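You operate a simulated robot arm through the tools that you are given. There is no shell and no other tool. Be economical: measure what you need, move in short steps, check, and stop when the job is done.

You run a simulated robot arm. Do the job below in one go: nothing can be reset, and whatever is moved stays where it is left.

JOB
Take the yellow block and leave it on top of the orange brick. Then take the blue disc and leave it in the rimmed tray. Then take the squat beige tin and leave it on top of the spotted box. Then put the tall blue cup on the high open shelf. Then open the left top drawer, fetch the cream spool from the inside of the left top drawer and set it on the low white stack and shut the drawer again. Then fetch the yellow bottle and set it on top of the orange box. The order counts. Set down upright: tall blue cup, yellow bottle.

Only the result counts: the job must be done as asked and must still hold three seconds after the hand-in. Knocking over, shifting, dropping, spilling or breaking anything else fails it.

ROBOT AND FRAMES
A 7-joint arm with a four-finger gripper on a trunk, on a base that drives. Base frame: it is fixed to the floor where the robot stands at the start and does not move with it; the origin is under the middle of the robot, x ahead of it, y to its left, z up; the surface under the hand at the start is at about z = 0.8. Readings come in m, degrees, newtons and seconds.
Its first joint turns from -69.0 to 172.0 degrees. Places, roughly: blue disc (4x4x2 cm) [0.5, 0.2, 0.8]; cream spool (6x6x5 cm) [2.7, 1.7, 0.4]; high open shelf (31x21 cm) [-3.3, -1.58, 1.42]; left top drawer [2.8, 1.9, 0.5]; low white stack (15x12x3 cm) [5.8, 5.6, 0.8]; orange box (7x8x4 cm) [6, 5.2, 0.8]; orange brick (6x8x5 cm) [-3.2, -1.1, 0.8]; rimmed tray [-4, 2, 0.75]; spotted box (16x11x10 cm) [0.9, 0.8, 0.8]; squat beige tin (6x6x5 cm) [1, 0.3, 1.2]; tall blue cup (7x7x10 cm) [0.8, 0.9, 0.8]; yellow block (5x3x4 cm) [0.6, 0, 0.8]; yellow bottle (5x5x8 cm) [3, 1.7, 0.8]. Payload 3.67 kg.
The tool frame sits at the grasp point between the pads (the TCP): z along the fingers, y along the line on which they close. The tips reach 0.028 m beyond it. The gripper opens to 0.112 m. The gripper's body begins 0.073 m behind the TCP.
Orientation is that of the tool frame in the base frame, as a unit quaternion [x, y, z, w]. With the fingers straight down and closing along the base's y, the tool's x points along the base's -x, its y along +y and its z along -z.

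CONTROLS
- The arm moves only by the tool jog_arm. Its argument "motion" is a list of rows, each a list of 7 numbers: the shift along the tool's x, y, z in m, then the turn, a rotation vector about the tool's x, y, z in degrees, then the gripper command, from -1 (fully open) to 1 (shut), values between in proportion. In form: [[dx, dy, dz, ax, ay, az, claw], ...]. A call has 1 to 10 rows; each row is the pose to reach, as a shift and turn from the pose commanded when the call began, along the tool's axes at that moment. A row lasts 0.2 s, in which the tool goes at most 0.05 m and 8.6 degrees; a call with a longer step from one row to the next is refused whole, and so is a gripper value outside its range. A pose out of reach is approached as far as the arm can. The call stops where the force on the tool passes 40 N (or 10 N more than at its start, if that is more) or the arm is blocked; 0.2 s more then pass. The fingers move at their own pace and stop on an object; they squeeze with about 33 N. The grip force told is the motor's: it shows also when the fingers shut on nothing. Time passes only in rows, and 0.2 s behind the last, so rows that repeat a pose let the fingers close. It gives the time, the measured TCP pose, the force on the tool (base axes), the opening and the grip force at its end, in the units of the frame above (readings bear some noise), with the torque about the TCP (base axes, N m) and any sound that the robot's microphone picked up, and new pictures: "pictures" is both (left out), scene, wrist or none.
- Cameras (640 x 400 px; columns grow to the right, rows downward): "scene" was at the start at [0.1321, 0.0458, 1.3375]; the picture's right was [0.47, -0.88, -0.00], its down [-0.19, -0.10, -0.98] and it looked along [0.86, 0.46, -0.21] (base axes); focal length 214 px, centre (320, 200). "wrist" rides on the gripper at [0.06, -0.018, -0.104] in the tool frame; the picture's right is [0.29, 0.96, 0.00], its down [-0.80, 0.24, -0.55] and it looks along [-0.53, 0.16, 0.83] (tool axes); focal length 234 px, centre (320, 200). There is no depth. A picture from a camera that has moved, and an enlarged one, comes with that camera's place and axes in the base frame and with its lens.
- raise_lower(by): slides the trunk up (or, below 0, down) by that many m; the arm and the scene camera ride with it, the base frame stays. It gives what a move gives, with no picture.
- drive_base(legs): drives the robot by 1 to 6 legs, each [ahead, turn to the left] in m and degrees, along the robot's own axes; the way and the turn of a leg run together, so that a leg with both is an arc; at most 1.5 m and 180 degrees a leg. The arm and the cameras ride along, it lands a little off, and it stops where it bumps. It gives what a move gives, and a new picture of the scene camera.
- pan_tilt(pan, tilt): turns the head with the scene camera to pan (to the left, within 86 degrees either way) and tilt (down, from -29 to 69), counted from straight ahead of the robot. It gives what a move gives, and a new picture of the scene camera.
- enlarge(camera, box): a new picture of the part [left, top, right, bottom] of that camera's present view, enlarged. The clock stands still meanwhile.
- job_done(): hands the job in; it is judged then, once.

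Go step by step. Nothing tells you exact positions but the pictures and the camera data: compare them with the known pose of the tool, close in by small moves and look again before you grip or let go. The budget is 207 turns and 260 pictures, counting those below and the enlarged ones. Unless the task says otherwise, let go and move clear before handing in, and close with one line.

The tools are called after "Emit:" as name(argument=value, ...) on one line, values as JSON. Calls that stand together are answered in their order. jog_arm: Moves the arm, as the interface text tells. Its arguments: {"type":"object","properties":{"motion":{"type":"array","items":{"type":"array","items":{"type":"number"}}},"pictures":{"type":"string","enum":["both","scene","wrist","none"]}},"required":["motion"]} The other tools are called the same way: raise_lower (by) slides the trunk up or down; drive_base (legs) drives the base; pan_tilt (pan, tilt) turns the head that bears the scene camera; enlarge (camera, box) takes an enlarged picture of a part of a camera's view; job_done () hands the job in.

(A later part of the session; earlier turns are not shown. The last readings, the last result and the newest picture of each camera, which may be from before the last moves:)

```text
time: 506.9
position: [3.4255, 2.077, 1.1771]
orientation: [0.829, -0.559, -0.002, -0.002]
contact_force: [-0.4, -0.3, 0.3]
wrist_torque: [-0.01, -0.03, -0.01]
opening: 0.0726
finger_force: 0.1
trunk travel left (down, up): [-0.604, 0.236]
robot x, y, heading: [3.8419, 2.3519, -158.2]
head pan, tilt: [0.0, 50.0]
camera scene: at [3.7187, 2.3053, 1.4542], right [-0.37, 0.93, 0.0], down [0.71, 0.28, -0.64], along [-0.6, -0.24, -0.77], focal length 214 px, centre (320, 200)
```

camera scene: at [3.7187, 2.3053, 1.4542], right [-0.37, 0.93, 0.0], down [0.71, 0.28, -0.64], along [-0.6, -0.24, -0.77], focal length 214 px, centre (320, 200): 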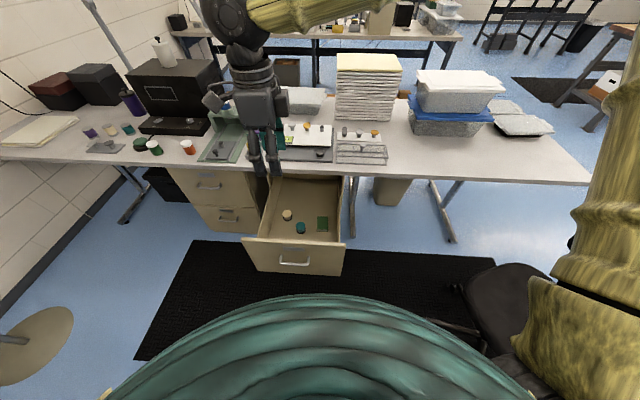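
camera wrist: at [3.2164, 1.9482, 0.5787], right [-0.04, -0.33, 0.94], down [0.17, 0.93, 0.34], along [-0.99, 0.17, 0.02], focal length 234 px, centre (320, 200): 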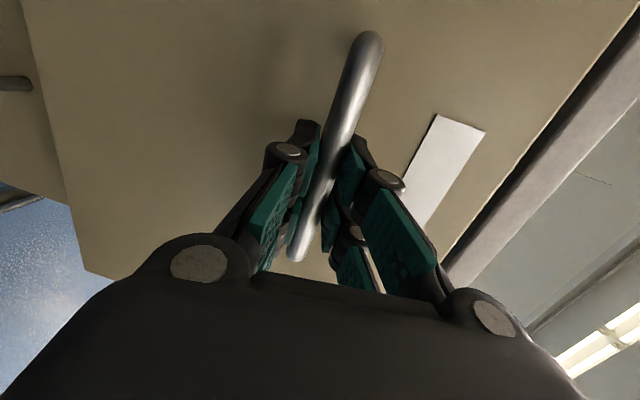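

The drawer is open and I see the cream spool at about (3.09, 1.845), a teal one, and a green piece. I move above the spool with the fingers closing sideways, tilted 25°.

Emit:
jog_arm(motion=[[0.009, 0.0366, 0.0177, 0, 0, -8.5, -0.5], [0.018, 0.0732, 0.0354, 0, 0, -17, -0.6], [0.027, 0.1098, 0.0531, 0, 0, -25.5, -0.7], [0.036, 0.1464, 0.0708, 0, 0, -34, -0.7], [0.045, 0.183, 0.0885, 0, 0, -42.5, -0.7], [0.054, 0.2196, 0.1062, 0, 0, -51, -0.7], [0.063, 0.2562, 0.1239, 0, 0, -59.5, -0.7], [0.072, 0.2928, 0.1416, 0, 0, -68, -0.7], [0.081, 0.3294, 0.1593, 0, 0, -76.5, -0.7], [0.09, 0.366, 0.177, 0, 0, -85, -0.7]], pictures="none")

Emit:
jog_arm(motion=[[0, 0, 0, 0, -8, 0, -0.7], [0, 0, 0, 0, -16, 0, -0.7], [0, 0, 0, 0, -24, 0, -0.7]], pictures="both")

Emit:
enlarge(camera="scene", box=[230, 150, 370, 290])

```text
time: 509.1
position: [3.1206, 1.8547, 0.999]
orientation: [0.989, 0.148, -0.001, -0.003]
contact_force: [0.7, -0.4, -0.7]
wrist_torque: [0.01, -0.06, 0.02]
opening: 0.0951
finger_force: 0.0
trunk travel left (down, up): [-0.604, 0.236]
robot x, y, heading: [3.84, 2.3489, -158.6]
head pan, tilt: [0.0, 50.0]
```

```text
time: 509.9
position: [3.1203, 1.8564, 1.001]
orientation: [0.967, 0.146, -0.208, 0.028]
contact_force: [0.1, -0.9, 0.0]
wrist_torque: [0.0, 0.02, 0.01]
opening: 0.095
finger_force: 0.1
trunk travel left (down, up): [-0.604, 0.236]
robot x, y, heading: [3.8374, 2.3529, -158.2]
head pan, tilt: [0.0, 50.0]
camera scene: at [3.7206, 2.3056, 1.4544], right [-0.37, 0.93, 0.0], down [0.71, 0.28, -0.64], along [-0.6, -0.24, -0.77], focal length 214 px, centre (320, 200)
camera wrist: at [3.208, 1.9014, 1.0711], right [0.53, -0.84, -0.12], down [-0.41, -0.38, 0.83], along [-0.74, -0.39, -0.54], focal length 234 px, centre (320, 200)
```

scene: 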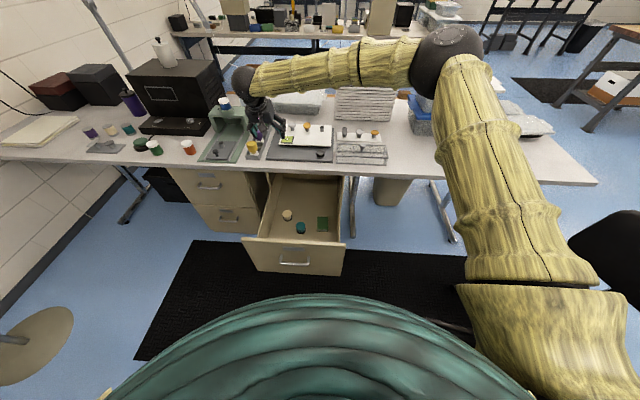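
wrist: 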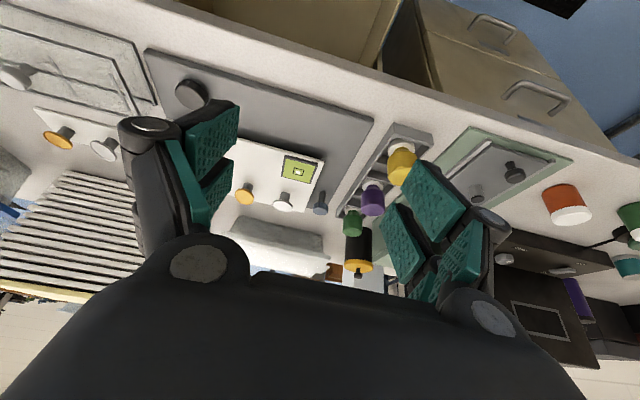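

```text
2.86 times, centred on (300, 220) of scene
camera zoom: at [3.7206, 2.3056, 1.4544], right [-0.37, 0.93, 0.0], down [0.71, 0.28, -0.64], along [-0.6, -0.24, -0.77], focal length 613 px, centre (377, 143)
```

zoom: 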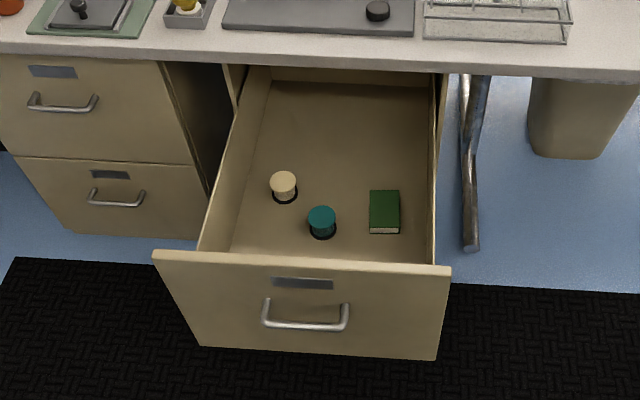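

I descend into the drawer, keeping behind the table edge, to just above the spool's level.

Emit:
jog_arm(motion=[[0.0264, 0, 0.0346, 0, 0, 0, -0.7], [0.053, 0, 0.0691, 0, 0, 0, -0.7], [0.0793, 0, 0.1037, 0, 0, 0, -0.7], [0.1058, 0, 0.1382, 0, 0, 0, -0.7], [0.1322, 0, 0.1728, 0, 0, 0, -0.7], [0.1587, -0.001, 0.2073, 0, 0, 0, -0.7], [0.185, -0.001, 0.242, 0, 0, 0, -0.7], [0.2116, -0.001, 0.2764, 0, 0, 0, -0.7], [0.238, -0.001, 0.311, 0, 0, 0, -0.7]], pictures="both")

```text
time: 511.9
position: [3.2032, 1.8868, 0.6212]
orientation: [0.967, 0.145, -0.207, 0.029]
contact_force: [-0.3, -0.4, -0.3]
wrist_torque: [-0.01, -0.02, 0.0]
opening: 0.0952
finger_force: 0.0
trunk travel left (down, up): [-0.604, 0.236]
robot x, y, heading: [3.839, 2.3495, -158.2]
head pan, tilt: [0.0, 50.0]
camera scene: at [3.7195, 2.305, 1.4544], right [-0.37, 0.93, 0.0], down [0.71, 0.28, -0.64], along [-0.6, -0.24, -0.77], focal length 214 px, centre (320, 200)
camera wrist: at [3.2905, 1.9314, 0.6919], right [0.53, -0.84, -0.12], down [-0.41, -0.38, 0.83], along [-0.74, -0.39, -0.54], focal length 234 px, centre (320, 200)
```

scene: 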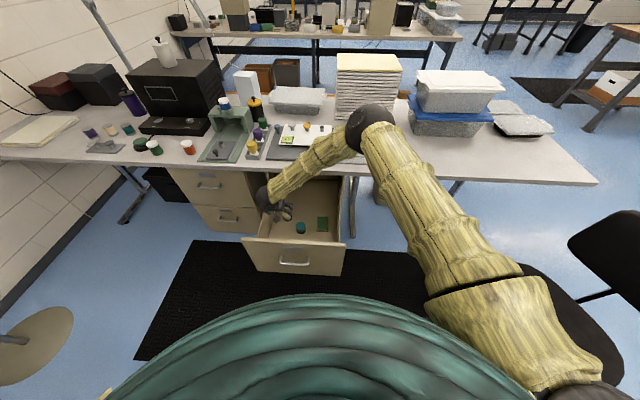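
wrist: 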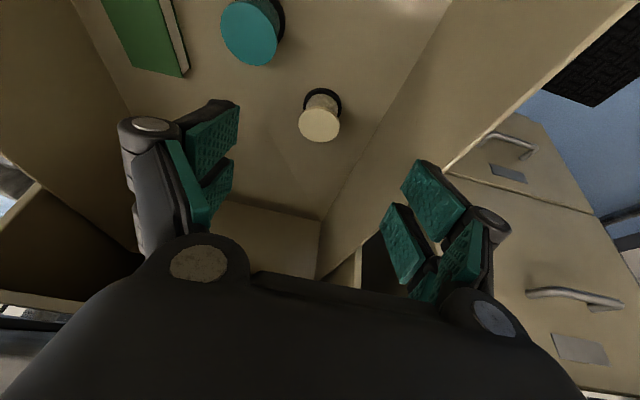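

The spool is at about (3.079, 1.839) with its top ≈0.42, and the fingers are well placed. I go further down toward it.

Emit:
jog_arm(motion=[[-0.0067, 0.002, 0.0362, 0, 0, 0, -0.7], [-0.0134, 0.004, 0.0724, 0, 0, 0, -0.7], [-0.02, 0.006, 0.1086, 0, 0, 0, -0.7], [-0.0267, 0.0076, 0.1448, 0, 0, 0, -0.7]], pictures="both")

```text
time: 512.9
position: [3.126, 1.8553, 0.4986]
orientation: [0.967, 0.145, -0.207, 0.029]
contact_force: [-0.3, 0.1, 0.0]
wrist_torque: [0.0, -0.04, 0.03]
opening: 0.0952
finger_force: 0.0
trunk travel left (down, up): [-0.604, 0.236]
robot x, y, heading: [3.8368, 2.3511, -158.1]
head pan, tilt: [0.0, 50.0]
camera scene: at [3.7194, 2.3054, 1.4544], right [-0.37, 0.93, 0.0], down [0.71, 0.28, -0.64], along [-0.6, -0.24, -0.77], focal length 214 px, centre (320, 200)
camera wrist: at [3.2133, 1.9005, 0.569], right [0.53, -0.84, -0.12], down [-0.41, -0.38, 0.83], along [-0.74, -0.39, -0.54], focal length 234 px, centre (320, 200)
```

scene: 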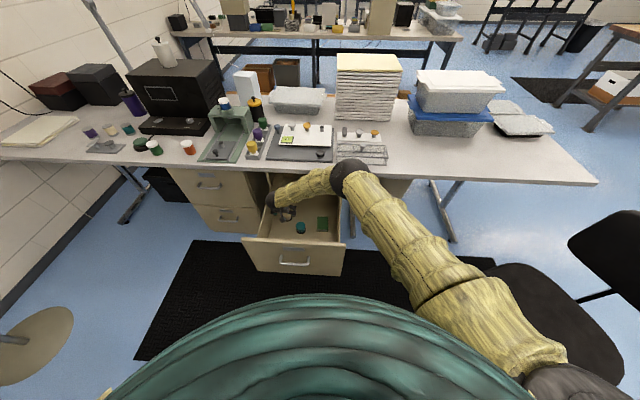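
wrist: 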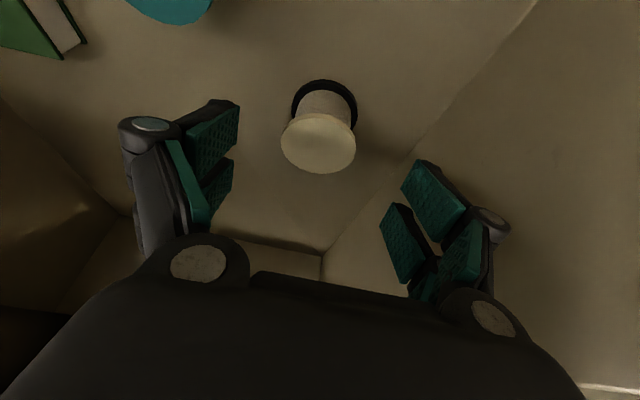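

The elbow is getting low near the drawer's right wall. I pull the hand back 9 cm and drive the base 9 cm forward so the arm stays bent higher.

Emit:
jog_arm(motion=[[0.027, 0, -0.0123, 0, 0, 0, -0.7], [0.055, 0, -0.0247, 0, 0, 0, -0.7], [0.082, 0, -0.037, 0, 0, 0, -0.7]], pictures="none")

Emit:
drive_base(legs=[[0.09, 0]])

```text
time: 513.7
position: [3.2121, 1.8823, 0.501]
orientation: [0.967, 0.146, -0.207, 0.028]
contact_force: [0.7, 0.3, -0.4]
wrist_torque: [-0.02, -0.06, 0.02]
opening: 0.0954
finger_force: 0.2
trunk travel left (down, up): [-0.604, 0.236]
robot x, y, heading: [3.839, 2.3532, -158.3]
head pan, tilt: [0.0, 50.0]
```

```text
time: 514.8
position: [3.1279, 1.848, 0.4987]
orientation: [0.967, 0.146, -0.206, 0.028]
contact_force: [-0.1, 0.2, -0.9]
wrist_torque: [-0.01, 0.02, 0.0]
opening: 0.0952
finger_force: 0.1
trunk travel left (down, up): [-0.604, 0.236]
robot x, y, heading: [3.7566, 2.3165, -158.2]
head pan, tilt: [0.0, 50.0]
camera scene: at [3.6342, 2.2713, 1.4541], right [-0.37, 0.93, 0.0], down [0.71, 0.28, -0.64], along [-0.6, -0.24, -0.77], focal length 214 px, centre (320, 200)
```

scene: 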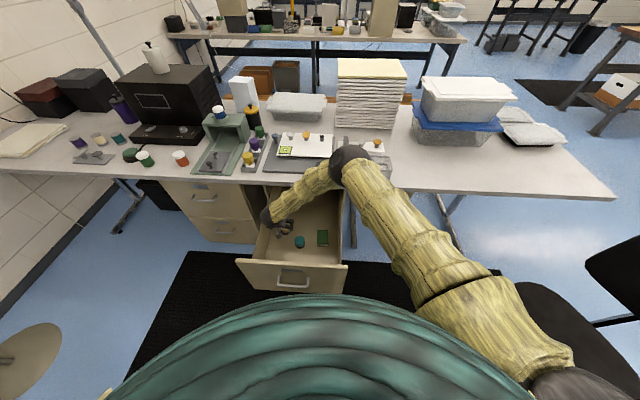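

Elbow is higher now. I raise the trunk 0.1 more and lower the hand with the arm toward the spool.

Emit:
raise_lower(by=0.1)

Emit:
jog_arm(motion=[[0.0085, -0.0012, 0.0388, 0, 0, 0, -0.7], [0.017, -0.0024, 0.0776, 0, 0, 0, -0.7], [0.0254, -0.0036, 0.1164, 0, 0, 0, -0.7], [0.034, -0.005, 0.155, 0, 0, 0, -0.7]], pictures="both")

```text
time: 516.2
position: [3.1276, 1.8491, 0.5995]
orientation: [0.967, 0.146, -0.208, 0.029]
contact_force: [-0.6, 0.1, 0.0]
wrist_torque: [0.01, 0.0, -0.01]
opening: 0.0955
finger_force: 0.1
trunk travel left (down, up): [-0.704, 0.136]
robot x, y, heading: [3.7526, 2.3183, -158.3]
head pan, tilt: [0.0, 50.0]
```

```text
time: 517.2
position: [3.0944, 1.8442, 0.4452]
orientation: [0.967, 0.145, -0.206, 0.027]
contact_force: [-0.1, 1.0, 0.9]
wrist_torque: [0.0, -0.02, -0.02]
opening: 0.095
finger_force: 0.0
trunk travel left (down, up): [-0.704, 0.136]
robot x, y, heading: [3.7567, 2.3171, -158.4]
head pan, tilt: [0.0, 50.0]
camera scene: at [3.6361, 2.2718, 1.5545], right [-0.37, 0.93, 0.0], down [0.71, 0.28, -0.64], along [-0.6, -0.24, -0.77], focal length 214 px, centre (320, 200)
camera wrist: at [3.182, 1.8918, 0.5159], right [0.53, -0.84, -0.12], down [-0.41, -0.38, 0.83], along [-0.74, -0.39, -0.54], focal length 234 px, centre (320, 200)
```

scene: 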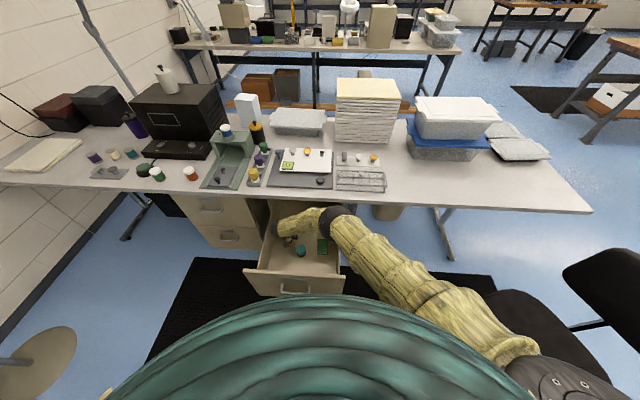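
wrist: 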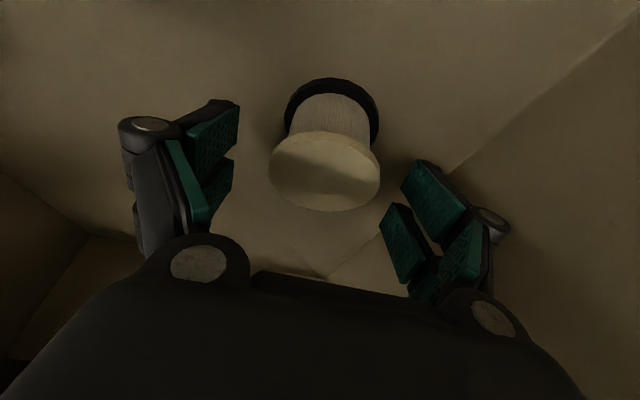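

The elbow dropped near the drawer wall because the arm is stretched. I lift the hand, lower the trunk by 0.2, and check the elbow again.

Emit:
jog_arm(motion=[[-0.0164, 0, -0.0365, 0, 0, 0, -0.7], [-0.0328, 0, -0.073, 0, 0, 0, -0.7], [-0.0492, 0, -0.1096, 0, 0, 0, -0.7], [-0.0656, 0, -0.146, 0, 0, 0, -0.7], [-0.082, 0, -0.1826, 0, 0, 0, -0.7]], pictures="none")

Emit:
raise_lower(by=-0.2)

Emit:
jog_arm(motion=[[0, 0, 0, 0, 0, 0, -0.7]], pictures="scene")

```text
time: 518.4
position: [3.0949, 1.8432, 0.6434]
orientation: [0.967, 0.146, -0.207, 0.028]
contact_force: [0.4, -0.1, -0.8]
wrist_torque: [-0.02, 0.04, 0.02]
opening: 0.0952
finger_force: 0.0
trunk travel left (down, up): [-0.704, 0.136]
robot x, y, heading: [3.7556, 2.3201, -158.2]
head pan, tilt: [0.0, 50.0]
```

```text
time: 520.5
position: [3.0929, 1.8435, 0.4448]
orientation: [0.967, 0.145, -0.207, 0.028]
contact_force: [0.1, -0.5, 0.0]
wrist_torque: [-0.01, 0.01, -0.01]
opening: 0.0954
finger_force: 0.0
trunk travel left (down, up): [-0.504, 0.336]
robot x, y, heading: [3.7554, 2.3185, -158.3]
head pan, tilt: [0.0, 50.0]
```

```text
time: 520.9
position: [3.0942, 1.8425, 0.4444]
orientation: [0.967, 0.145, -0.208, 0.028]
contact_force: [-0.4, -0.4, 0.5]
wrist_torque: [0.02, 0.01, 0.01]
opening: 0.0952
finger_force: 0.0
trunk travel left (down, up): [-0.504, 0.336]
robot x, y, heading: [3.7587, 2.3147, -158.3]
head pan, tilt: [0.0, 50.0]
camera scene: at [3.6362, 2.2722, 1.3544], right [-0.37, 0.93, 0.0], down [0.71, 0.28, -0.64], along [-0.6, -0.24, -0.77], focal length 214 px, centre (320, 200)
```

scene: 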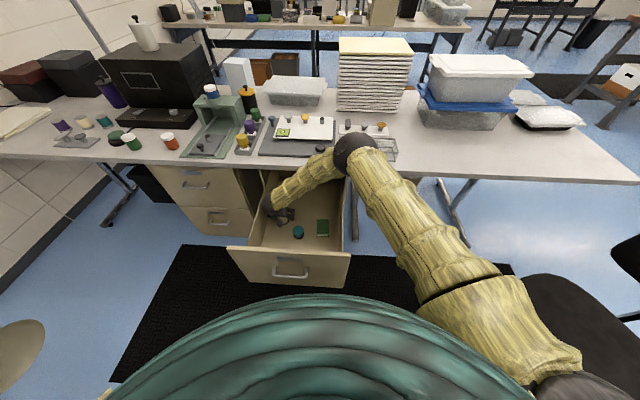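

The elbow is now close above the table edge. I tilt the hand 16° more so that the whole arm moves back from the table.

Emit:
jog_arm(motion=[[0, 0, -0.005, 0, -8, 0, -0.7], [0, 0, -0.01, 0, -16, 0, -0.7]], pictures="both")

```text
time: 521.5
position: [3.097, 1.8447, 0.4517]
orientation: [0.928, 0.14, -0.341, 0.049]
contact_force: [-0.1, 0.1, 0.0]
wrist_torque: [0.02, -0.01, -0.01]
opening: 0.0952
finger_force: 0.0
trunk travel left (down, up): [-0.504, 0.336]
robot x, y, heading: [3.7558, 2.3164, -158.2]
head pan, tilt: [0.0, 50.0]
camera scene: at [3.6364, 2.2719, 1.3544], right [-0.37, 0.93, 0.0], down [0.71, 0.28, -0.64], along [-0.6, -0.24, -0.77], focal length 214 px, centre (320, 200)
camera wrist: at [3.2, 1.8942, 0.4931], right [0.49, -0.85, -0.19], down [-0.17, -0.31, 0.94], along [-0.85, -0.43, -0.29], focal length 234 px, centre (320, 200)
```

scene: 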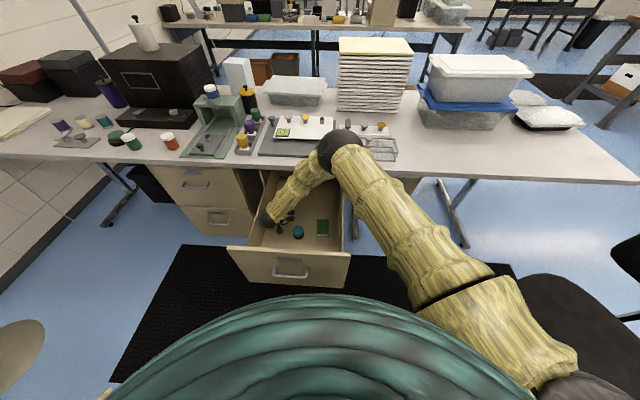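
wrist: 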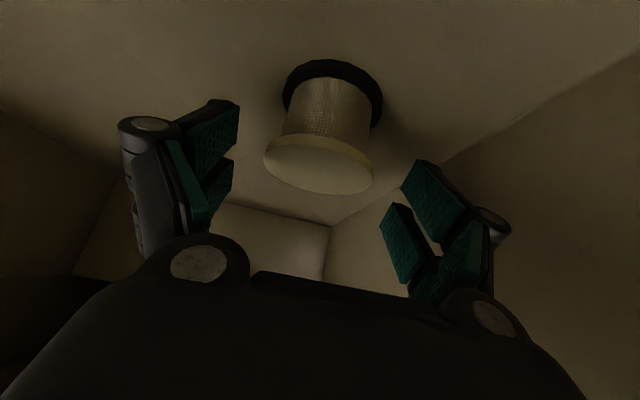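

The elbow is clear now. I make the last small descent and close on the spool.

Emit:
jog_arm(motion=[[0.004, 0, 0.011, 0, 0, 0, -0.7], [0.0075, 0, 0.0215, 0, 0, 0, -0.7], [0.0113, 0, 0.0324, 0, 0, 0, -0.7], [0.0113, 0, 0.0324, 0, 0, 0, -0.3], [0.0113, 0, 0.0324, 0, 0, 0, 0.1], [0.0113, 0, 0.0324, 0, 0, 0, 0.5], [0.0113, 0, 0.0324, 0, 0, 0, 0.7], [0.0113, 0, 0.0324, 0, 0, 0, 0.7]], pictures="wrist")

```text
time: 522.3
position: [3.0804, 1.8337, 0.4401]
orientation: [0.925, 0.139, -0.35, 0.053]
contact_force: [5.8, -12.2, 66.2]
wrist_torque: [-0.52, -0.38, -0.23]
opening: 0.059
finger_force: 29.5
trunk travel left (down, up): [-0.504, 0.336]
robot x, y, heading: [3.7532, 2.3173, -158.3]
head pan, tilt: [0.0, 50.0]
stopped in row 3: the force on the tool passed its limit at 51 N (the readings are from after the stop); the commanded pose is now the measured one
camera wrist: at [3.1829, 1.8836, 0.4774], right [0.49, -0.85, -0.19], down [-0.15, -0.3, 0.94], along [-0.86, -0.43, -0.27], focal length 234 px, centre (320, 200)
```

wrist: 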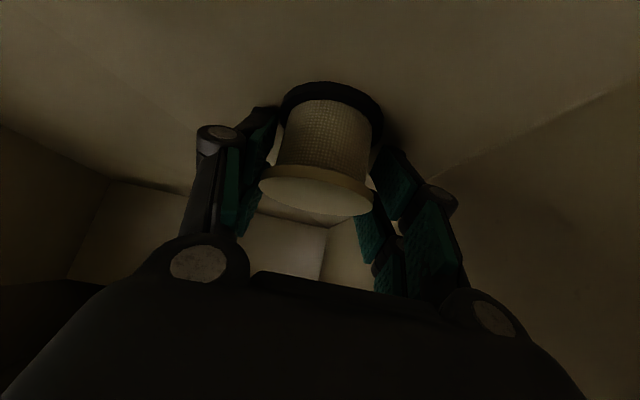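

Contact with the drawer floor, and the fingers seem closed on the spool. I relieve upward slightly and secure the grip.

Emit:
jog_arm(motion=[[-0.0032, 0, -0.0038, 0, 0, 0, 0.7], [-0.0032, 0, -0.0038, 0, 0, 0, 0.7], [-0.0032, 0, -0.0038, 0, 0, 0, 0.7]], pictures="wrist")

```text
time: 523.1
position: [3.0838, 1.8385, 0.44]
orientation: [0.926, 0.139, -0.347, 0.05]
contact_force: [11.4, -31.7, 65.6]
wrist_torque: [-1.63, -0.64, 0.04]
opening: 0.0517
finger_force: 33.1
trunk travel left (down, up): [-0.504, 0.336]
robot x, y, heading: [3.7544, 2.3147, -158.0]
head pan, tilt: [0.0, 50.0]
camera wrist: at [3.1863, 1.8877, 0.4788], right [0.49, -0.85, -0.19], down [-0.16, -0.3, 0.94], along [-0.86, -0.43, -0.28], focal length 234 px, centre (320, 200)
```

wrist: 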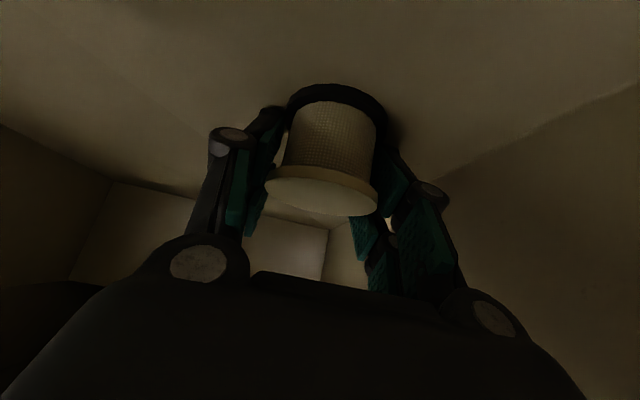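

Emit:
jog_arm(motion=[[-0.0065, 0, -0.0076, 0, 0, 0, 0.7], [-0.013, 0, -0.0152, 0, 0, 0, 0.7], [-0.0194, 0, -0.0228, 0, 0, 0, 0.7]], pictures="wrist")

```text
time: 523.9
position: [3.0835, 1.8398, 0.4627]
orientation: [0.928, 0.139, -0.343, 0.048]
contact_force: [-0.1, -0.4, -0.5]
wrist_torque: [0.01, -0.01, -0.03]
opening: 0.0516
finger_force: 33.0
trunk travel left (down, up): [-0.504, 0.336]
robot x, y, heading: [3.7578, 2.3152, -158.5]
head pan, tilt: [0.0, 50.0]
camera wrist: at [3.1861, 1.8898, 0.5015], right [0.49, -0.85, -0.19], down [-0.16, -0.31, 0.94], along [-0.86, -0.43, -0.29], focal length 234 px, centre (320, 200)
```

wrist: 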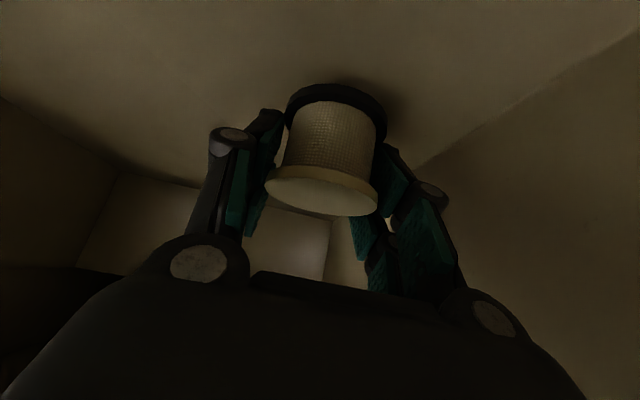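

The spool is held and free of the floor. I bring it back a little and up out of the drawer.

Emit:
jog_arm(motion=[[0.0005, 0, -0.041, 0, 0, 0, 0.7], [0.001, 0, -0.082, 0, 0, 0, 0.7], [0.0015, 0, -0.124, 0, 0, 0, 0.7], [-0.0276, 0, -0.158, 0, 0, 0, 0.7], [-0.0567, 0, -0.1925, 0, 0, 0, 0.7], [-0.0858, 0, -0.2268, 0, 0, 0, 0.7], [-0.1149, 0, -0.261, 0, 0, 0, 0.7], [-0.144, 0, -0.2953, 0, 0, 0, 0.7], [-0.173, 0, -0.3296, 0, 0, 0, 0.7], [-0.202, 0, -0.364, 0, 0, 0, 0.7]], pictures="scene")

```text
time: 526.1
position: [3.1649, 1.8626, 0.87]
orientation: [0.927, 0.14, -0.344, 0.049]
contact_force: [-0.2, 0.4, -0.1]
wrist_torque: [-0.05, 0.03, -0.04]
opening: 0.0515
finger_force: 33.5
trunk travel left (down, up): [-0.504, 0.336]
robot x, y, heading: [3.7513, 2.3156, -158.3]
head pan, tilt: [0.0, 50.0]
camera scene: at [3.6367, 2.2729, 1.3543], right [-0.37, 0.93, 0.0], down [0.71, 0.28, -0.64], along [-0.6, -0.24, -0.77], focal length 214 px, centre (320, 200)
```

scene: 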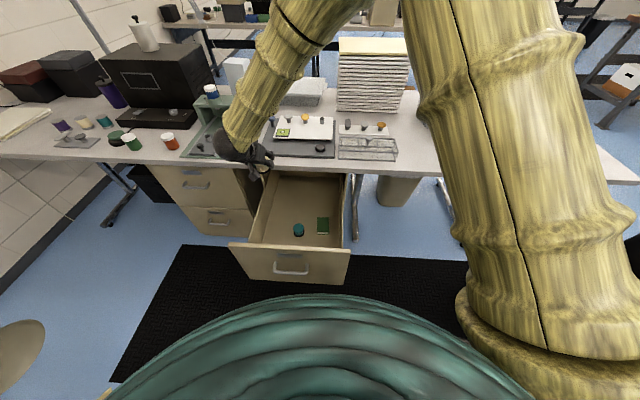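

The spool is out. I raise it, retract, and leave the aisle in reverse (same side clearances as when I came in).

Emit:
jog_arm(motion=[[0.009, 0, -0.0404, 0, 0, 0, 0.7], [0.018, 0, -0.081, 0, 0, 0, 0.7], [0.027, 0, -0.1213, 0, 0, 0, 0.7], [0.036, 0, -0.162, 0, 0, 0, 0.7], [0.0454, 0, -0.202, 0, 0, 0, 0.7], [0.0545, 0, -0.2425, 0, 0, 0, 0.7]], pictures="wrist")

Emit:
raise_lower(by=0.2)

Emit:
drive_base(legs=[[-0.47, 0], [0, 90]])

```text
time: 527.5
position: [3.3575, 1.9185, 1.0197]
orientation: [0.927, 0.139, -0.344, 0.048]
contact_force: [0.5, -0.3, 0.2]
wrist_torque: [-0.03, 0.04, -0.01]
opening: 0.0515
finger_force: 32.9
trunk travel left (down, up): [-0.504, 0.336]
robot x, y, heading: [3.7548, 2.315, -158.1]
head pan, tilt: [0.0, 50.0]
camera wrist: at [3.4602, 1.9676, 1.0599], right [0.49, -0.85, -0.19], down [-0.16, -0.31, 0.94], along [-0.86, -0.43, -0.29], focal length 234 px, centre (320, 200)
```

wrist: 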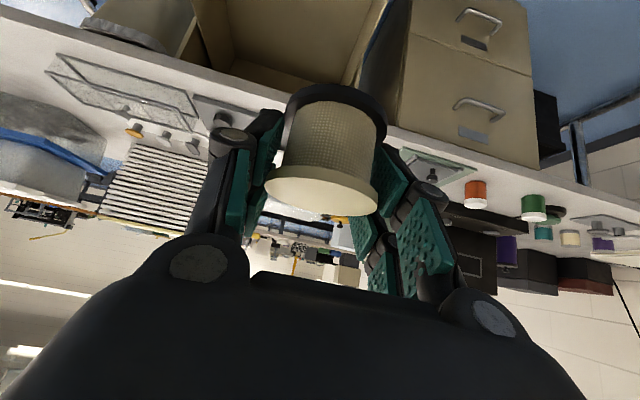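

```text
time: 529.7
position: [3.3561, 1.9167, 1.2189]
orientation: [0.927, 0.139, -0.344, 0.048]
contact_force: [-0.4, 0.4, -0.5]
wrist_torque: [0.0, 0.01, 0.04]
opening: 0.0512
finger_force: 32.6
trunk travel left (down, up): [-0.704, 0.136]
robot x, y, heading: [3.7515, 2.3162, -158.2]
head pan, tilt: [0.0, 50.0]
```

```text
time: 536.3
position: [4.5868, 2.0899, 1.2208]
orientation: [0.56, 0.752, -0.209, 0.277]
contact_force: [0.8, 0.3, -0.9]
wrist_torque: [0.01, 0.0, -0.01]
opening: 0.0514
finger_force: 32.7
trunk travel left (down, up): [-0.704, 0.136]
robot x, y, heading: [4.1885, 2.4877, -68.8]
head pan, tilt: [0.0, 50.0]
camera scene: at [4.2365, 2.3738, 1.5544], right [-0.93, -0.36, 0.0], down [-0.28, 0.71, -0.64], along [0.23, -0.6, -0.77], focal length 214 px, centre (320, 200)
```

scene: 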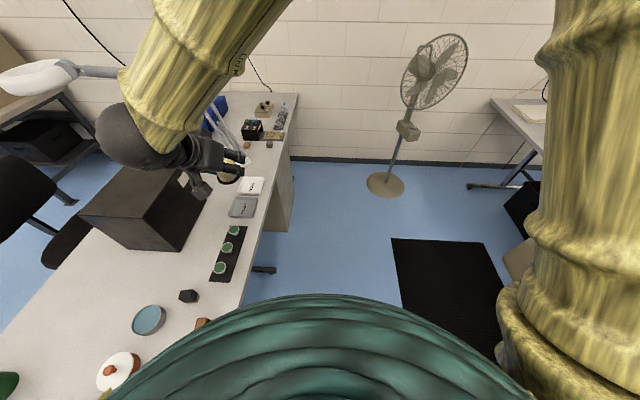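

The hand is near table 3's lamp; backing away now. I reverse out of the aisle.

Emit:
drive_base(legs=[[0, 1.3], [-1.1, 0], [-1.1, 0]])

```text
time: 547.5
position: [3.7394, 4.1022, 1.2209]
orientation: [0.553, 0.757, -0.207, 0.279]
contact_force: [0.1, -0.4, -0.1]
wrist_torque: [-0.01, 0.02, -0.02]
opening: 0.0513
finger_force: 33.1
trunk travel left (down, up): [-0.704, 0.136]
robot x, y, heading: [3.3351, 4.4996, -67.6]
head pan, tilt: [0.0, 50.0]
camera scene: at [3.3834, 4.3813, 1.5544], right [-0.93, -0.38, 0.0], down [-0.29, 0.71, -0.64], along [0.24, -0.59, -0.77], focal length 214 px, centre (320, 200)
```

scene: 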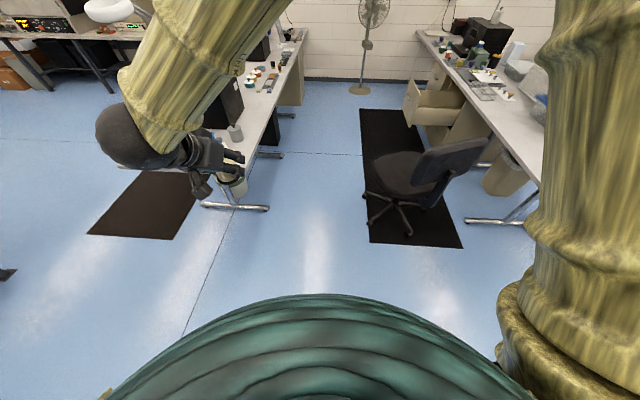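

Out of the aisle. I turn to face the far end and look for the white stack and orange box.

Emit:
drive_base(legs=[[0, 89]])

Emit:
pan_tilt(pan=0, tilt=22)

```text
time: 551.7
position: [3.7261, 4.9052, 1.219]
orientation: [-0.149, 0.926, 0.052, 0.344]
contact_force: [0.9, -0.5, -0.9]
wrist_torque: [-0.02, 0.01, 0.0]
opening: 0.0514
finger_force: 32.9
trunk travel left (down, up): [-0.704, 0.136]
robot x, y, heading: [3.3349, 4.4979, 23.0]
head pan, tilt: [0.0, 50.0]
camera scene: at [3.4526, 4.5481, 1.5544], right [0.39, -0.92, 0.0], down [-0.71, -0.3, -0.64], along [0.59, 0.25, -0.77], focal length 214 px, centre (320, 200)
```

scene: 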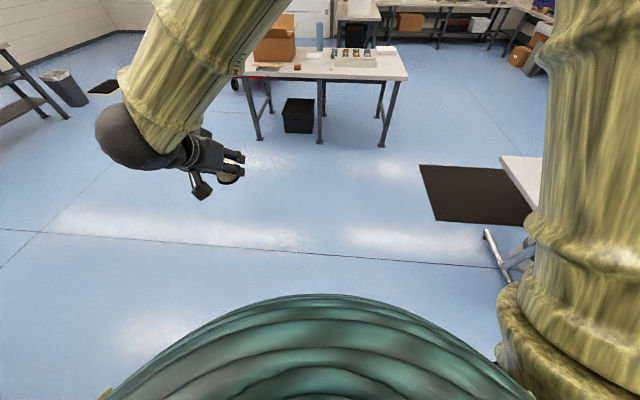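

```text
time: 552.6
position: [3.7252, 4.9048, 1.22]
orientation: [-0.148, 0.926, 0.052, 0.344]
contact_force: [-1.3, -0.4, 0.5]
wrist_torque: [0.0, -0.03, 0.0]
opening: 0.0515
finger_force: 32.8
trunk travel left (down, up): [-0.704, 0.136]
robot x, y, heading: [3.3371, 4.4983, 23.0]
head pan, tilt: [0.0, 22.0]
camera scene: at [3.4673, 4.5541, 1.5966], right [0.39, -0.92, 0.0], down [-0.35, -0.15, -0.93], along [0.85, 0.36, -0.38], focal length 214 px, centre (320, 200)
```

scene: 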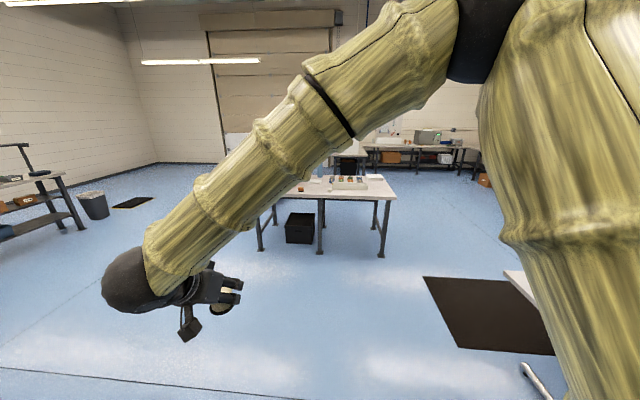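

Table 4 with the stack lies straight ahead. I drive 1.45 m closer, slightly to the right.

Emit:
drive_base(legs=[[0, -6], [1.45, 0], [0, 5]])

Emit:
pan_tilt(pan=0, tilt=40)

Emit:
enlarge(camera="scene", box=[200, 90, 440, 240])

```text
time: 560.8
position: [5.0877, 5.3464, 1.2201]
orientation: [-0.154, 0.925, 0.053, 0.344]
contact_force: [-0.7, 1.1, -0.8]
wrist_torque: [-0.01, -0.02, -0.02]
opening: 0.0511
finger_force: 33.1
trunk travel left (down, up): [-0.704, 0.136]
robot x, y, heading: [4.7034, 4.9361, 23.6]
head pan, tilt: [0.0, 22.0]
camera scene: at [4.833, 4.9929, 1.5967], right [0.4, -0.92, 0.0], down [-0.34, -0.15, -0.93], along [0.85, 0.37, -0.38], focal length 214 px, centre (320, 200)
```

scene: 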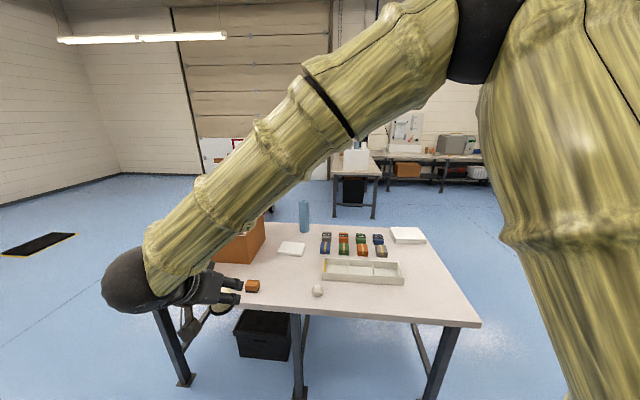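

```text
time: 561.6
position: [5.0889, 5.3455, 1.2204]
orientation: [-0.153, 0.925, 0.053, 0.343]
contact_force: [-0.2, -0.3, -0.8]
wrist_torque: [-0.01, 0.02, -0.05]
opening: 0.0512
finger_force: 33.3
trunk travel left (down, up): [-0.704, 0.136]
robot x, y, heading: [4.7016, 4.9315, 23.6]
head pan, tilt: [0.0, 40.0]
camera scene: at [4.826, 4.9884, 1.5686], right [0.4, -0.92, 0.0], down [-0.59, -0.26, -0.77], along [0.7, 0.31, -0.64], focal length 214 px, centre (320, 200)
```

scene: 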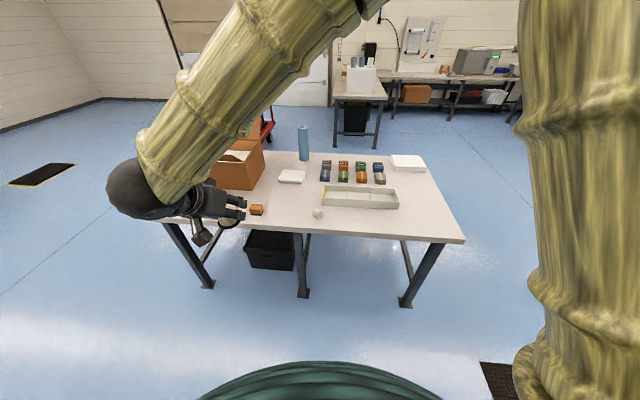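

```text
2.67 times, centred on (320, 165) of scene
camera zoom: at [4.826, 4.9884, 1.5686], right [0.4, -0.92, 0.0], down [-0.59, -0.26, -0.77], along [0.7, 0.31, -0.64], focal length 572 px, centre (320, 293)
```

zoom: 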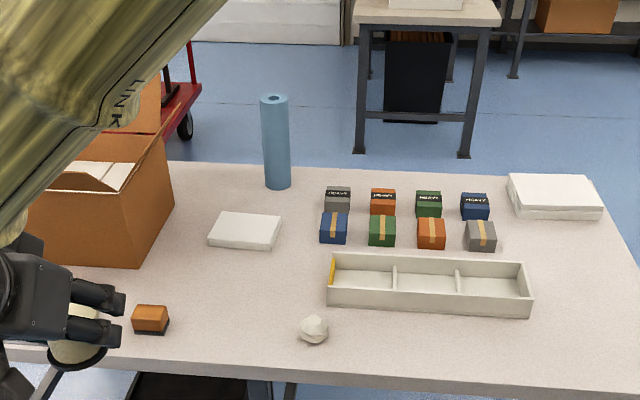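

The low white stack is at (5.778, 5.60). I drive 0.45 m closer.

Emit:
drive_base(legs=[[0.45, 0]])

```text
time: 564.3
position: [5.4984, 5.5276, 1.2204]
orientation: [-0.156, 0.924, 0.055, 0.344]
contact_force: [0.3, 0.0, -0.5]
wrist_torque: [0.0, 0.02, 0.02]
opening: 0.0511
finger_force: 32.7
trunk travel left (down, up): [-0.704, 0.136]
robot x, y, heading: [5.1136, 5.1138, 24.1]
head pan, tilt: [0.0, 40.0]
camera scene: at [5.239, 5.1703, 1.5684], right [0.4, -0.92, 0.0], down [-0.59, -0.26, -0.77], along [0.7, 0.31, -0.64], focal length 214 px, centre (320, 200)
```

scene: 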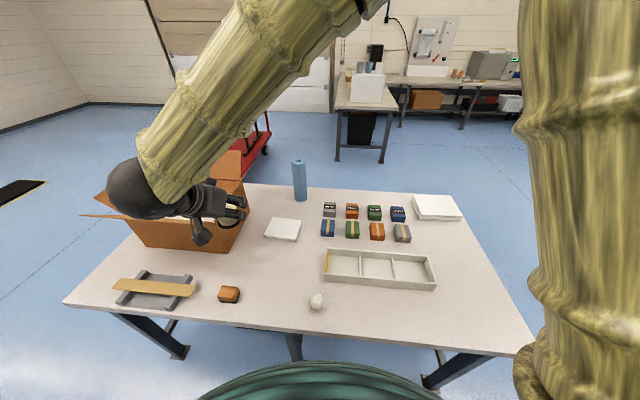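

I bring the spool over the stack at z ≈1.02.

Emit:
jog_arm(motion=[[-0.0112, -0.0031, 0.0427, 0, 0, 0, 0.7], [-0.0224, -0.0062, 0.0853, 0, 0, 0, 0.7], [-0.0335, -0.0093, 0.128, 0, 0, 0, 0.7], [-0.0447, -0.0124, 0.1707, 0, 0, 0, 0.7], [-0.0559, -0.0154, 0.2133, 0, 0, 0, 0.7], [-0.067, -0.0185, 0.256, 0, 0, 0, 0.7], [-0.0782, -0.0216, 0.2986, 0, 0, 0, 0.7], [-0.0894, -0.0247, 0.3413, 0, 0, 0, 0.7]], pictures="both")

```text
time: 566.1
position: [5.7829, 5.5996, 1.0209]
orientation: [-0.156, 0.925, 0.055, 0.342]
contact_force: [0.4, -0.9, -1.4]
wrist_torque: [0.03, 0.01, 0.01]
opening: 0.0514
finger_force: 33.1
trunk travel left (down, up): [-0.704, 0.136]
robot x, y, heading: [5.1155, 5.1124, 23.8]
head pan, tilt: [0.0, 40.0]
camera scene: at [5.24, 5.1706, 1.5684], right [0.4, -0.92, 0.0], down [-0.59, -0.26, -0.77], along [0.7, 0.31, -0.64], focal length 214 px, centre (320, 200)
camera wrist: at [5.6817, 5.5449, 1.0598], right [-0.52, 0.83, -0.19], down [0.15, 0.31, 0.94], along [0.84, 0.46, -0.29], focal length 234 px, centre (320, 200)
```

scene: 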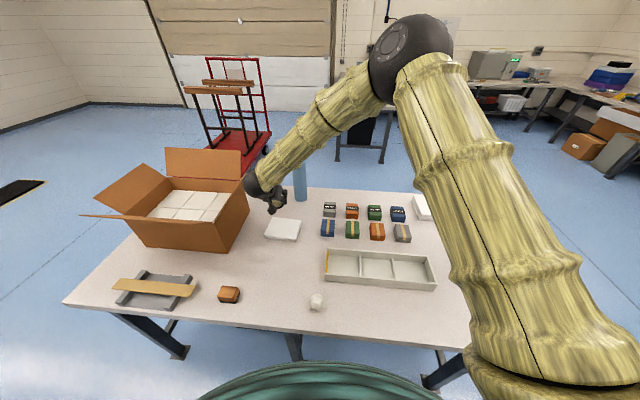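
wrist: 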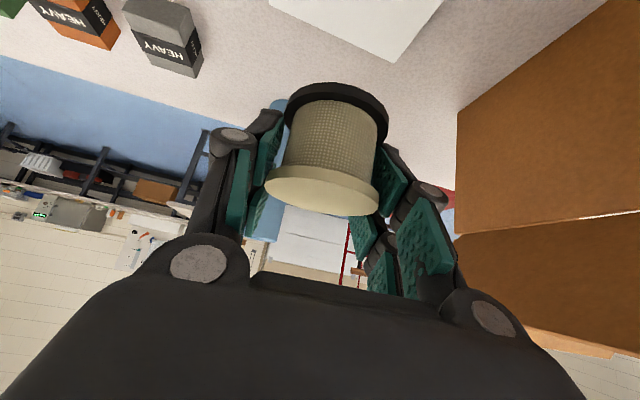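

Good alignment; the carton keeps ~15 cm distance. I descend toward the stack.

Emit:
jog_arm(motion=[[0.0261, 0, 0.0302, 0, 0, 0, 0.7], [0.0522, 0, 0.0605, 0, 0, 0, 0.7], [0.0718, 0, 0.0832, 0, 0, 0, 0.7], [0.0816, 0, 0.0945, 0, 0, 0, 0.7]], pictures="wrist")

Emit:
enlarge(camera="scene", box=[210, 150, 350, 270])

```text
time: 567.1
position: [5.7824, 5.5974, 0.8949]
orientation: [-0.156, 0.924, 0.055, 0.343]
contact_force: [0.5, -0.4, 0.2]
wrist_torque: [-0.03, 0.0, 0.02]
opening: 0.051
finger_force: 33.2
trunk travel left (down, up): [-0.704, 0.136]
robot x, y, heading: [5.1157, 5.1127, 23.8]
head pan, tilt: [0.0, 40.0]
camera wrist: at [5.6809, 5.5434, 0.9334], right [-0.52, 0.83, -0.19], down [0.15, 0.31, 0.94], along [0.84, 0.46, -0.29], focal length 234 px, centre (320, 200)
```

wrist: 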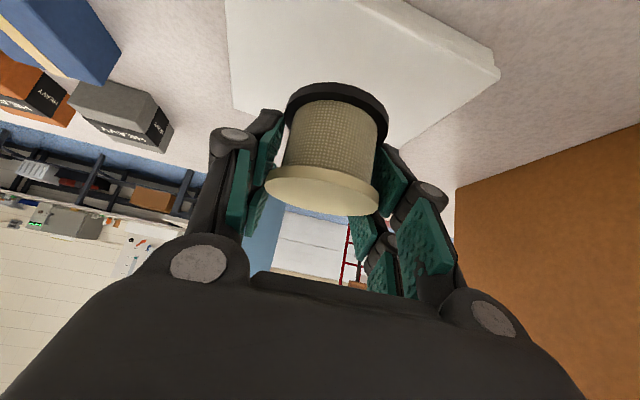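

```text
3.33 times, centred on (280, 210) of scene
camera zoom: at [5.2381, 5.17, 1.5686], right [0.4, -0.92, 0.0], down [-0.59, -0.26, -0.77], along [0.7, 0.31, -0.64], focal length 715 px, centre (453, 167)
```

zoom: 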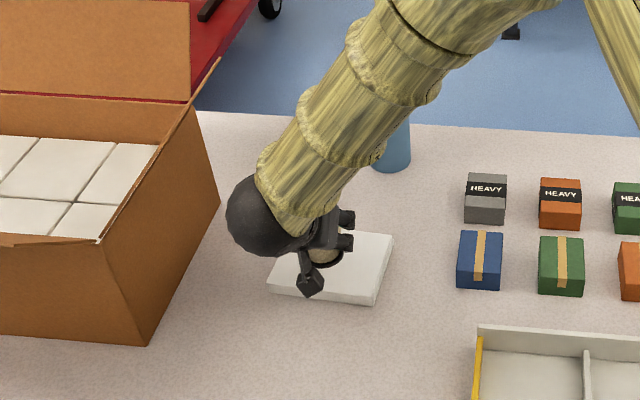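

Centred over the stack. I lower slowly until contact.

Emit:
jog_arm(motion=[[0.0065, 0, 0.0076, 0, 0, 0, 0.7], [0.0105, 0, 0.0121, 0, 0, 0, 0.7], [0.0137, 0, 0.0159, 0, 0, 0, 0.7], [0.0163, 0, 0.0189, 0, 0, 0, 0.7], [0.0183, 0, 0.0212, 0, 0, 0, 0.7], [0.0202, 0, 0.0234, 0, 0, 0, 0.7], [0.0222, 0, 0.0257, 0, 0, 0, 0.7]], pictures="none")

```text
time: 568.7
position: [5.7813, 5.5968, 0.859]
orientation: [-0.156, 0.925, 0.054, 0.343]
contact_force: [-0.4, -0.1, -0.8]
wrist_torque: [0.01, 0.0, -0.03]
opening: 0.0514
finger_force: 33.0
trunk travel left (down, up): [-0.704, 0.136]
robot x, y, heading: [5.1165, 5.1126, 23.8]
head pan, tilt: [0.0, 40.0]
```

Emit:
jog_arm(motion=[[0.0026, 0, 0.003, 0, 0, 0, 0.7], [0.0046, 0, 0.0053, 0, 0, 0, 0.7], [0.0065, 0, 0.0076, 0, 0, 0, 0.7], [0.0085, 0, 0.0098, 0, 0, 0, 0.7], [0.0104, 0, 0.0121, 0, 0, 0, 0.7], [0.0124, 0, 0.0144, 0, 0, 0, 0.7]], pictures="wrist")

```text
time: 569.9
position: [5.7856, 5.5983, 0.8522]
orientation: [-0.154, 0.923, 0.056, 0.348]
contact_force: [-2.3, 0.3, 23.3]
wrist_torque: [0.21, 0.04, -0.17]
opening: 0.0512
finger_force: 32.7
trunk travel left (down, up): [-0.704, 0.136]
robot x, y, heading: [5.1169, 5.1136, 23.7]
head pan, tilt: [0.0, 40.0]
stopped in row 5: the force on the tool passed its limit at 43 N (the readings are from after the stop); the commanded pose is now the measured one
camera wrist: at [5.6824, 5.5445, 0.8912], right [-0.51, 0.84, -0.19], down [0.14, 0.3, 0.94], along [0.85, 0.46, -0.28], focal length 234 px, centre (320, 200)
```

wrist: 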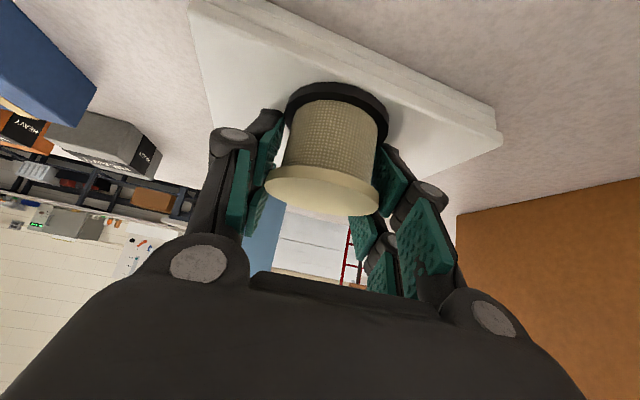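

Contact made. I release and withdraw along the tool axis.

Emit:
jog_arm(motion=[[-0.0013, 0, -0.0015, 0, 0, 0, 0.4], [-0.0013, 0, -0.0015, 0, 0, 0, 0], [-0.0013, 0, -0.0015, 0, 0, 0, -0.5], [-0.0013, 0, -0.0015, 0, 0, 0, -0.6], [-0.0013, 0, -0.03, 0, 0, 0, -0.6], [-0.0013, 0, -0.07, 0, 0, 0, -0.6], [-0.0013, 0, -0.115, 0, 0, 0, -0.6], [-0.0013, 0, -0.16, 0, 0, 0, -0.6], [-0.0013, 0, -0.205, 0, 0, 0, -0.6], [-0.0013, 0, -0.25, 0, 0, 0, -0.6]], pictures="wrist")

```text
time: 572.1
position: [5.6277, 5.5444, 1.0394]
orientation: [-0.155, 0.924, 0.055, 0.347]
contact_force: [-0.4, -0.3, 0.4]
wrist_torque: [0.02, -0.02, 0.03]
opening: 0.0895
finger_force: 0.2
trunk travel left (down, up): [-0.704, 0.136]
robot x, y, heading: [5.1137, 5.1125, 23.9]
head pan, tilt: [0.0, 40.0]
camera wrist: at [5.5256, 5.4898, 1.0787], right [-0.52, 0.83, -0.19], down [0.15, 0.31, 0.94], along [0.84, 0.46, -0.28], focal length 234 px, centre (320, 200)
```

wrist: 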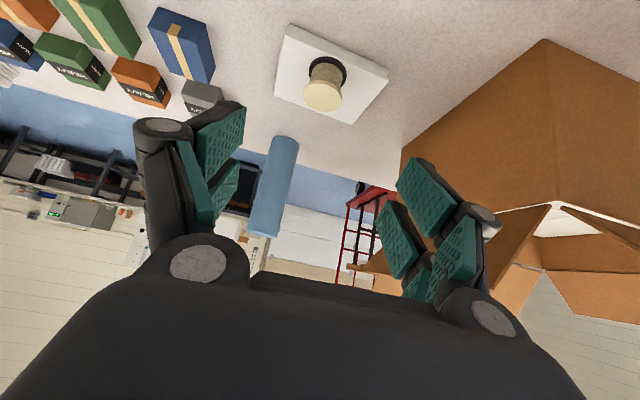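

The spool stands on the stack. I bring the hand to the robot's centre line and drive back to the drawer aisle.

Emit:
jog_arm(motion=[[0.0054, -0.033, -0.0266, 0, 0, 0, 0], [0.0108, -0.066, -0.0532, 0, 0, 0, 0.5], [0.0162, -0.099, -0.0798, 0, 0, 0, 1], [0.0215, -0.132, -0.1064, 0, 0, 0, 1], [0.027, -0.165, -0.133, 0, 0, 0, 1], [0.0323, -0.198, -0.1596, 0, 0, 0, 1]], pictures="none")

Emit:
drive_base(legs=[[-0.5, 0], [0, 178], [1.36, 0], [0, 91]])

```text
time: 573.5
position: [5.5738, 5.3213, 1.1402]
orientation: [-0.154, 0.924, 0.054, 0.346]
contact_force: [-0.3, -0.6, -1.0]
wrist_torque: [0.04, -0.02, 0.03]
opening: 0.0002
finger_force: 33.2
out of reach, approached as far as the arm can: row 6
trunk travel left (down, up): [-0.704, 0.136]
robot x, y, heading: [5.1153, 5.1108, 23.7]
head pan, tilt: [0.0, 40.0]
```

```text
time: 594.0
position: [3.5525, 3.9654, 1.1408]
orientation: [0.559, 0.752, -0.211, 0.279]
contact_force: [0.0, -1.1, -0.3]
wrist_torque: [-0.05, 0.02, -0.04]
opening: 0.0001
finger_force: 32.9
trunk travel left (down, up): [-0.704, 0.136]
robot x, y, heading: [3.3617, 4.4329, -68.4]
head pan, tilt: [0.0, 40.0]
camera scene: at [3.4102, 4.309, 1.5685], right [-0.93, -0.37, 0.0], down [-0.24, 0.6, -0.77], along [0.28, -0.71, -0.64], focal length 214 px, centre (320, 200)
```

scene: 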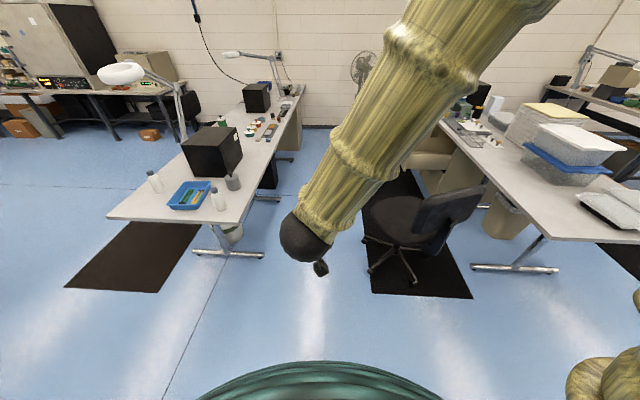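

Emit:
drive_base(legs=[[0, 2], [1.2, 0], [0, -1.5], [0.93, 0], [0, -90]])

```text
time: 609.0
position: [3.6887, 2.3202, 1.1405]
orientation: [0.93, 0.118, -0.346, 0.041]
contact_force: [-0.6, -0.3, 0.1]
wrist_torque: [-0.02, -0.04, 0.0]
opening: 0.0001
finger_force: 33.2
trunk travel left (down, up): [-0.704, 0.136]
robot x, y, heading: [4.1653, 2.4956, -160.7]
head pan, tilt: [0.0, 40.0]
camera scene: at [4.0365, 2.4507, 1.5685], right [-0.33, 0.94, 0.0], down [0.61, 0.21, -0.77], along [-0.72, -0.25, -0.64], focal length 214 px, centre (320, 200)
```

scene: 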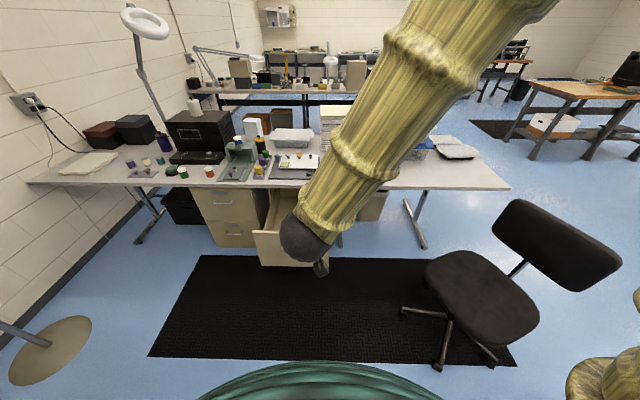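

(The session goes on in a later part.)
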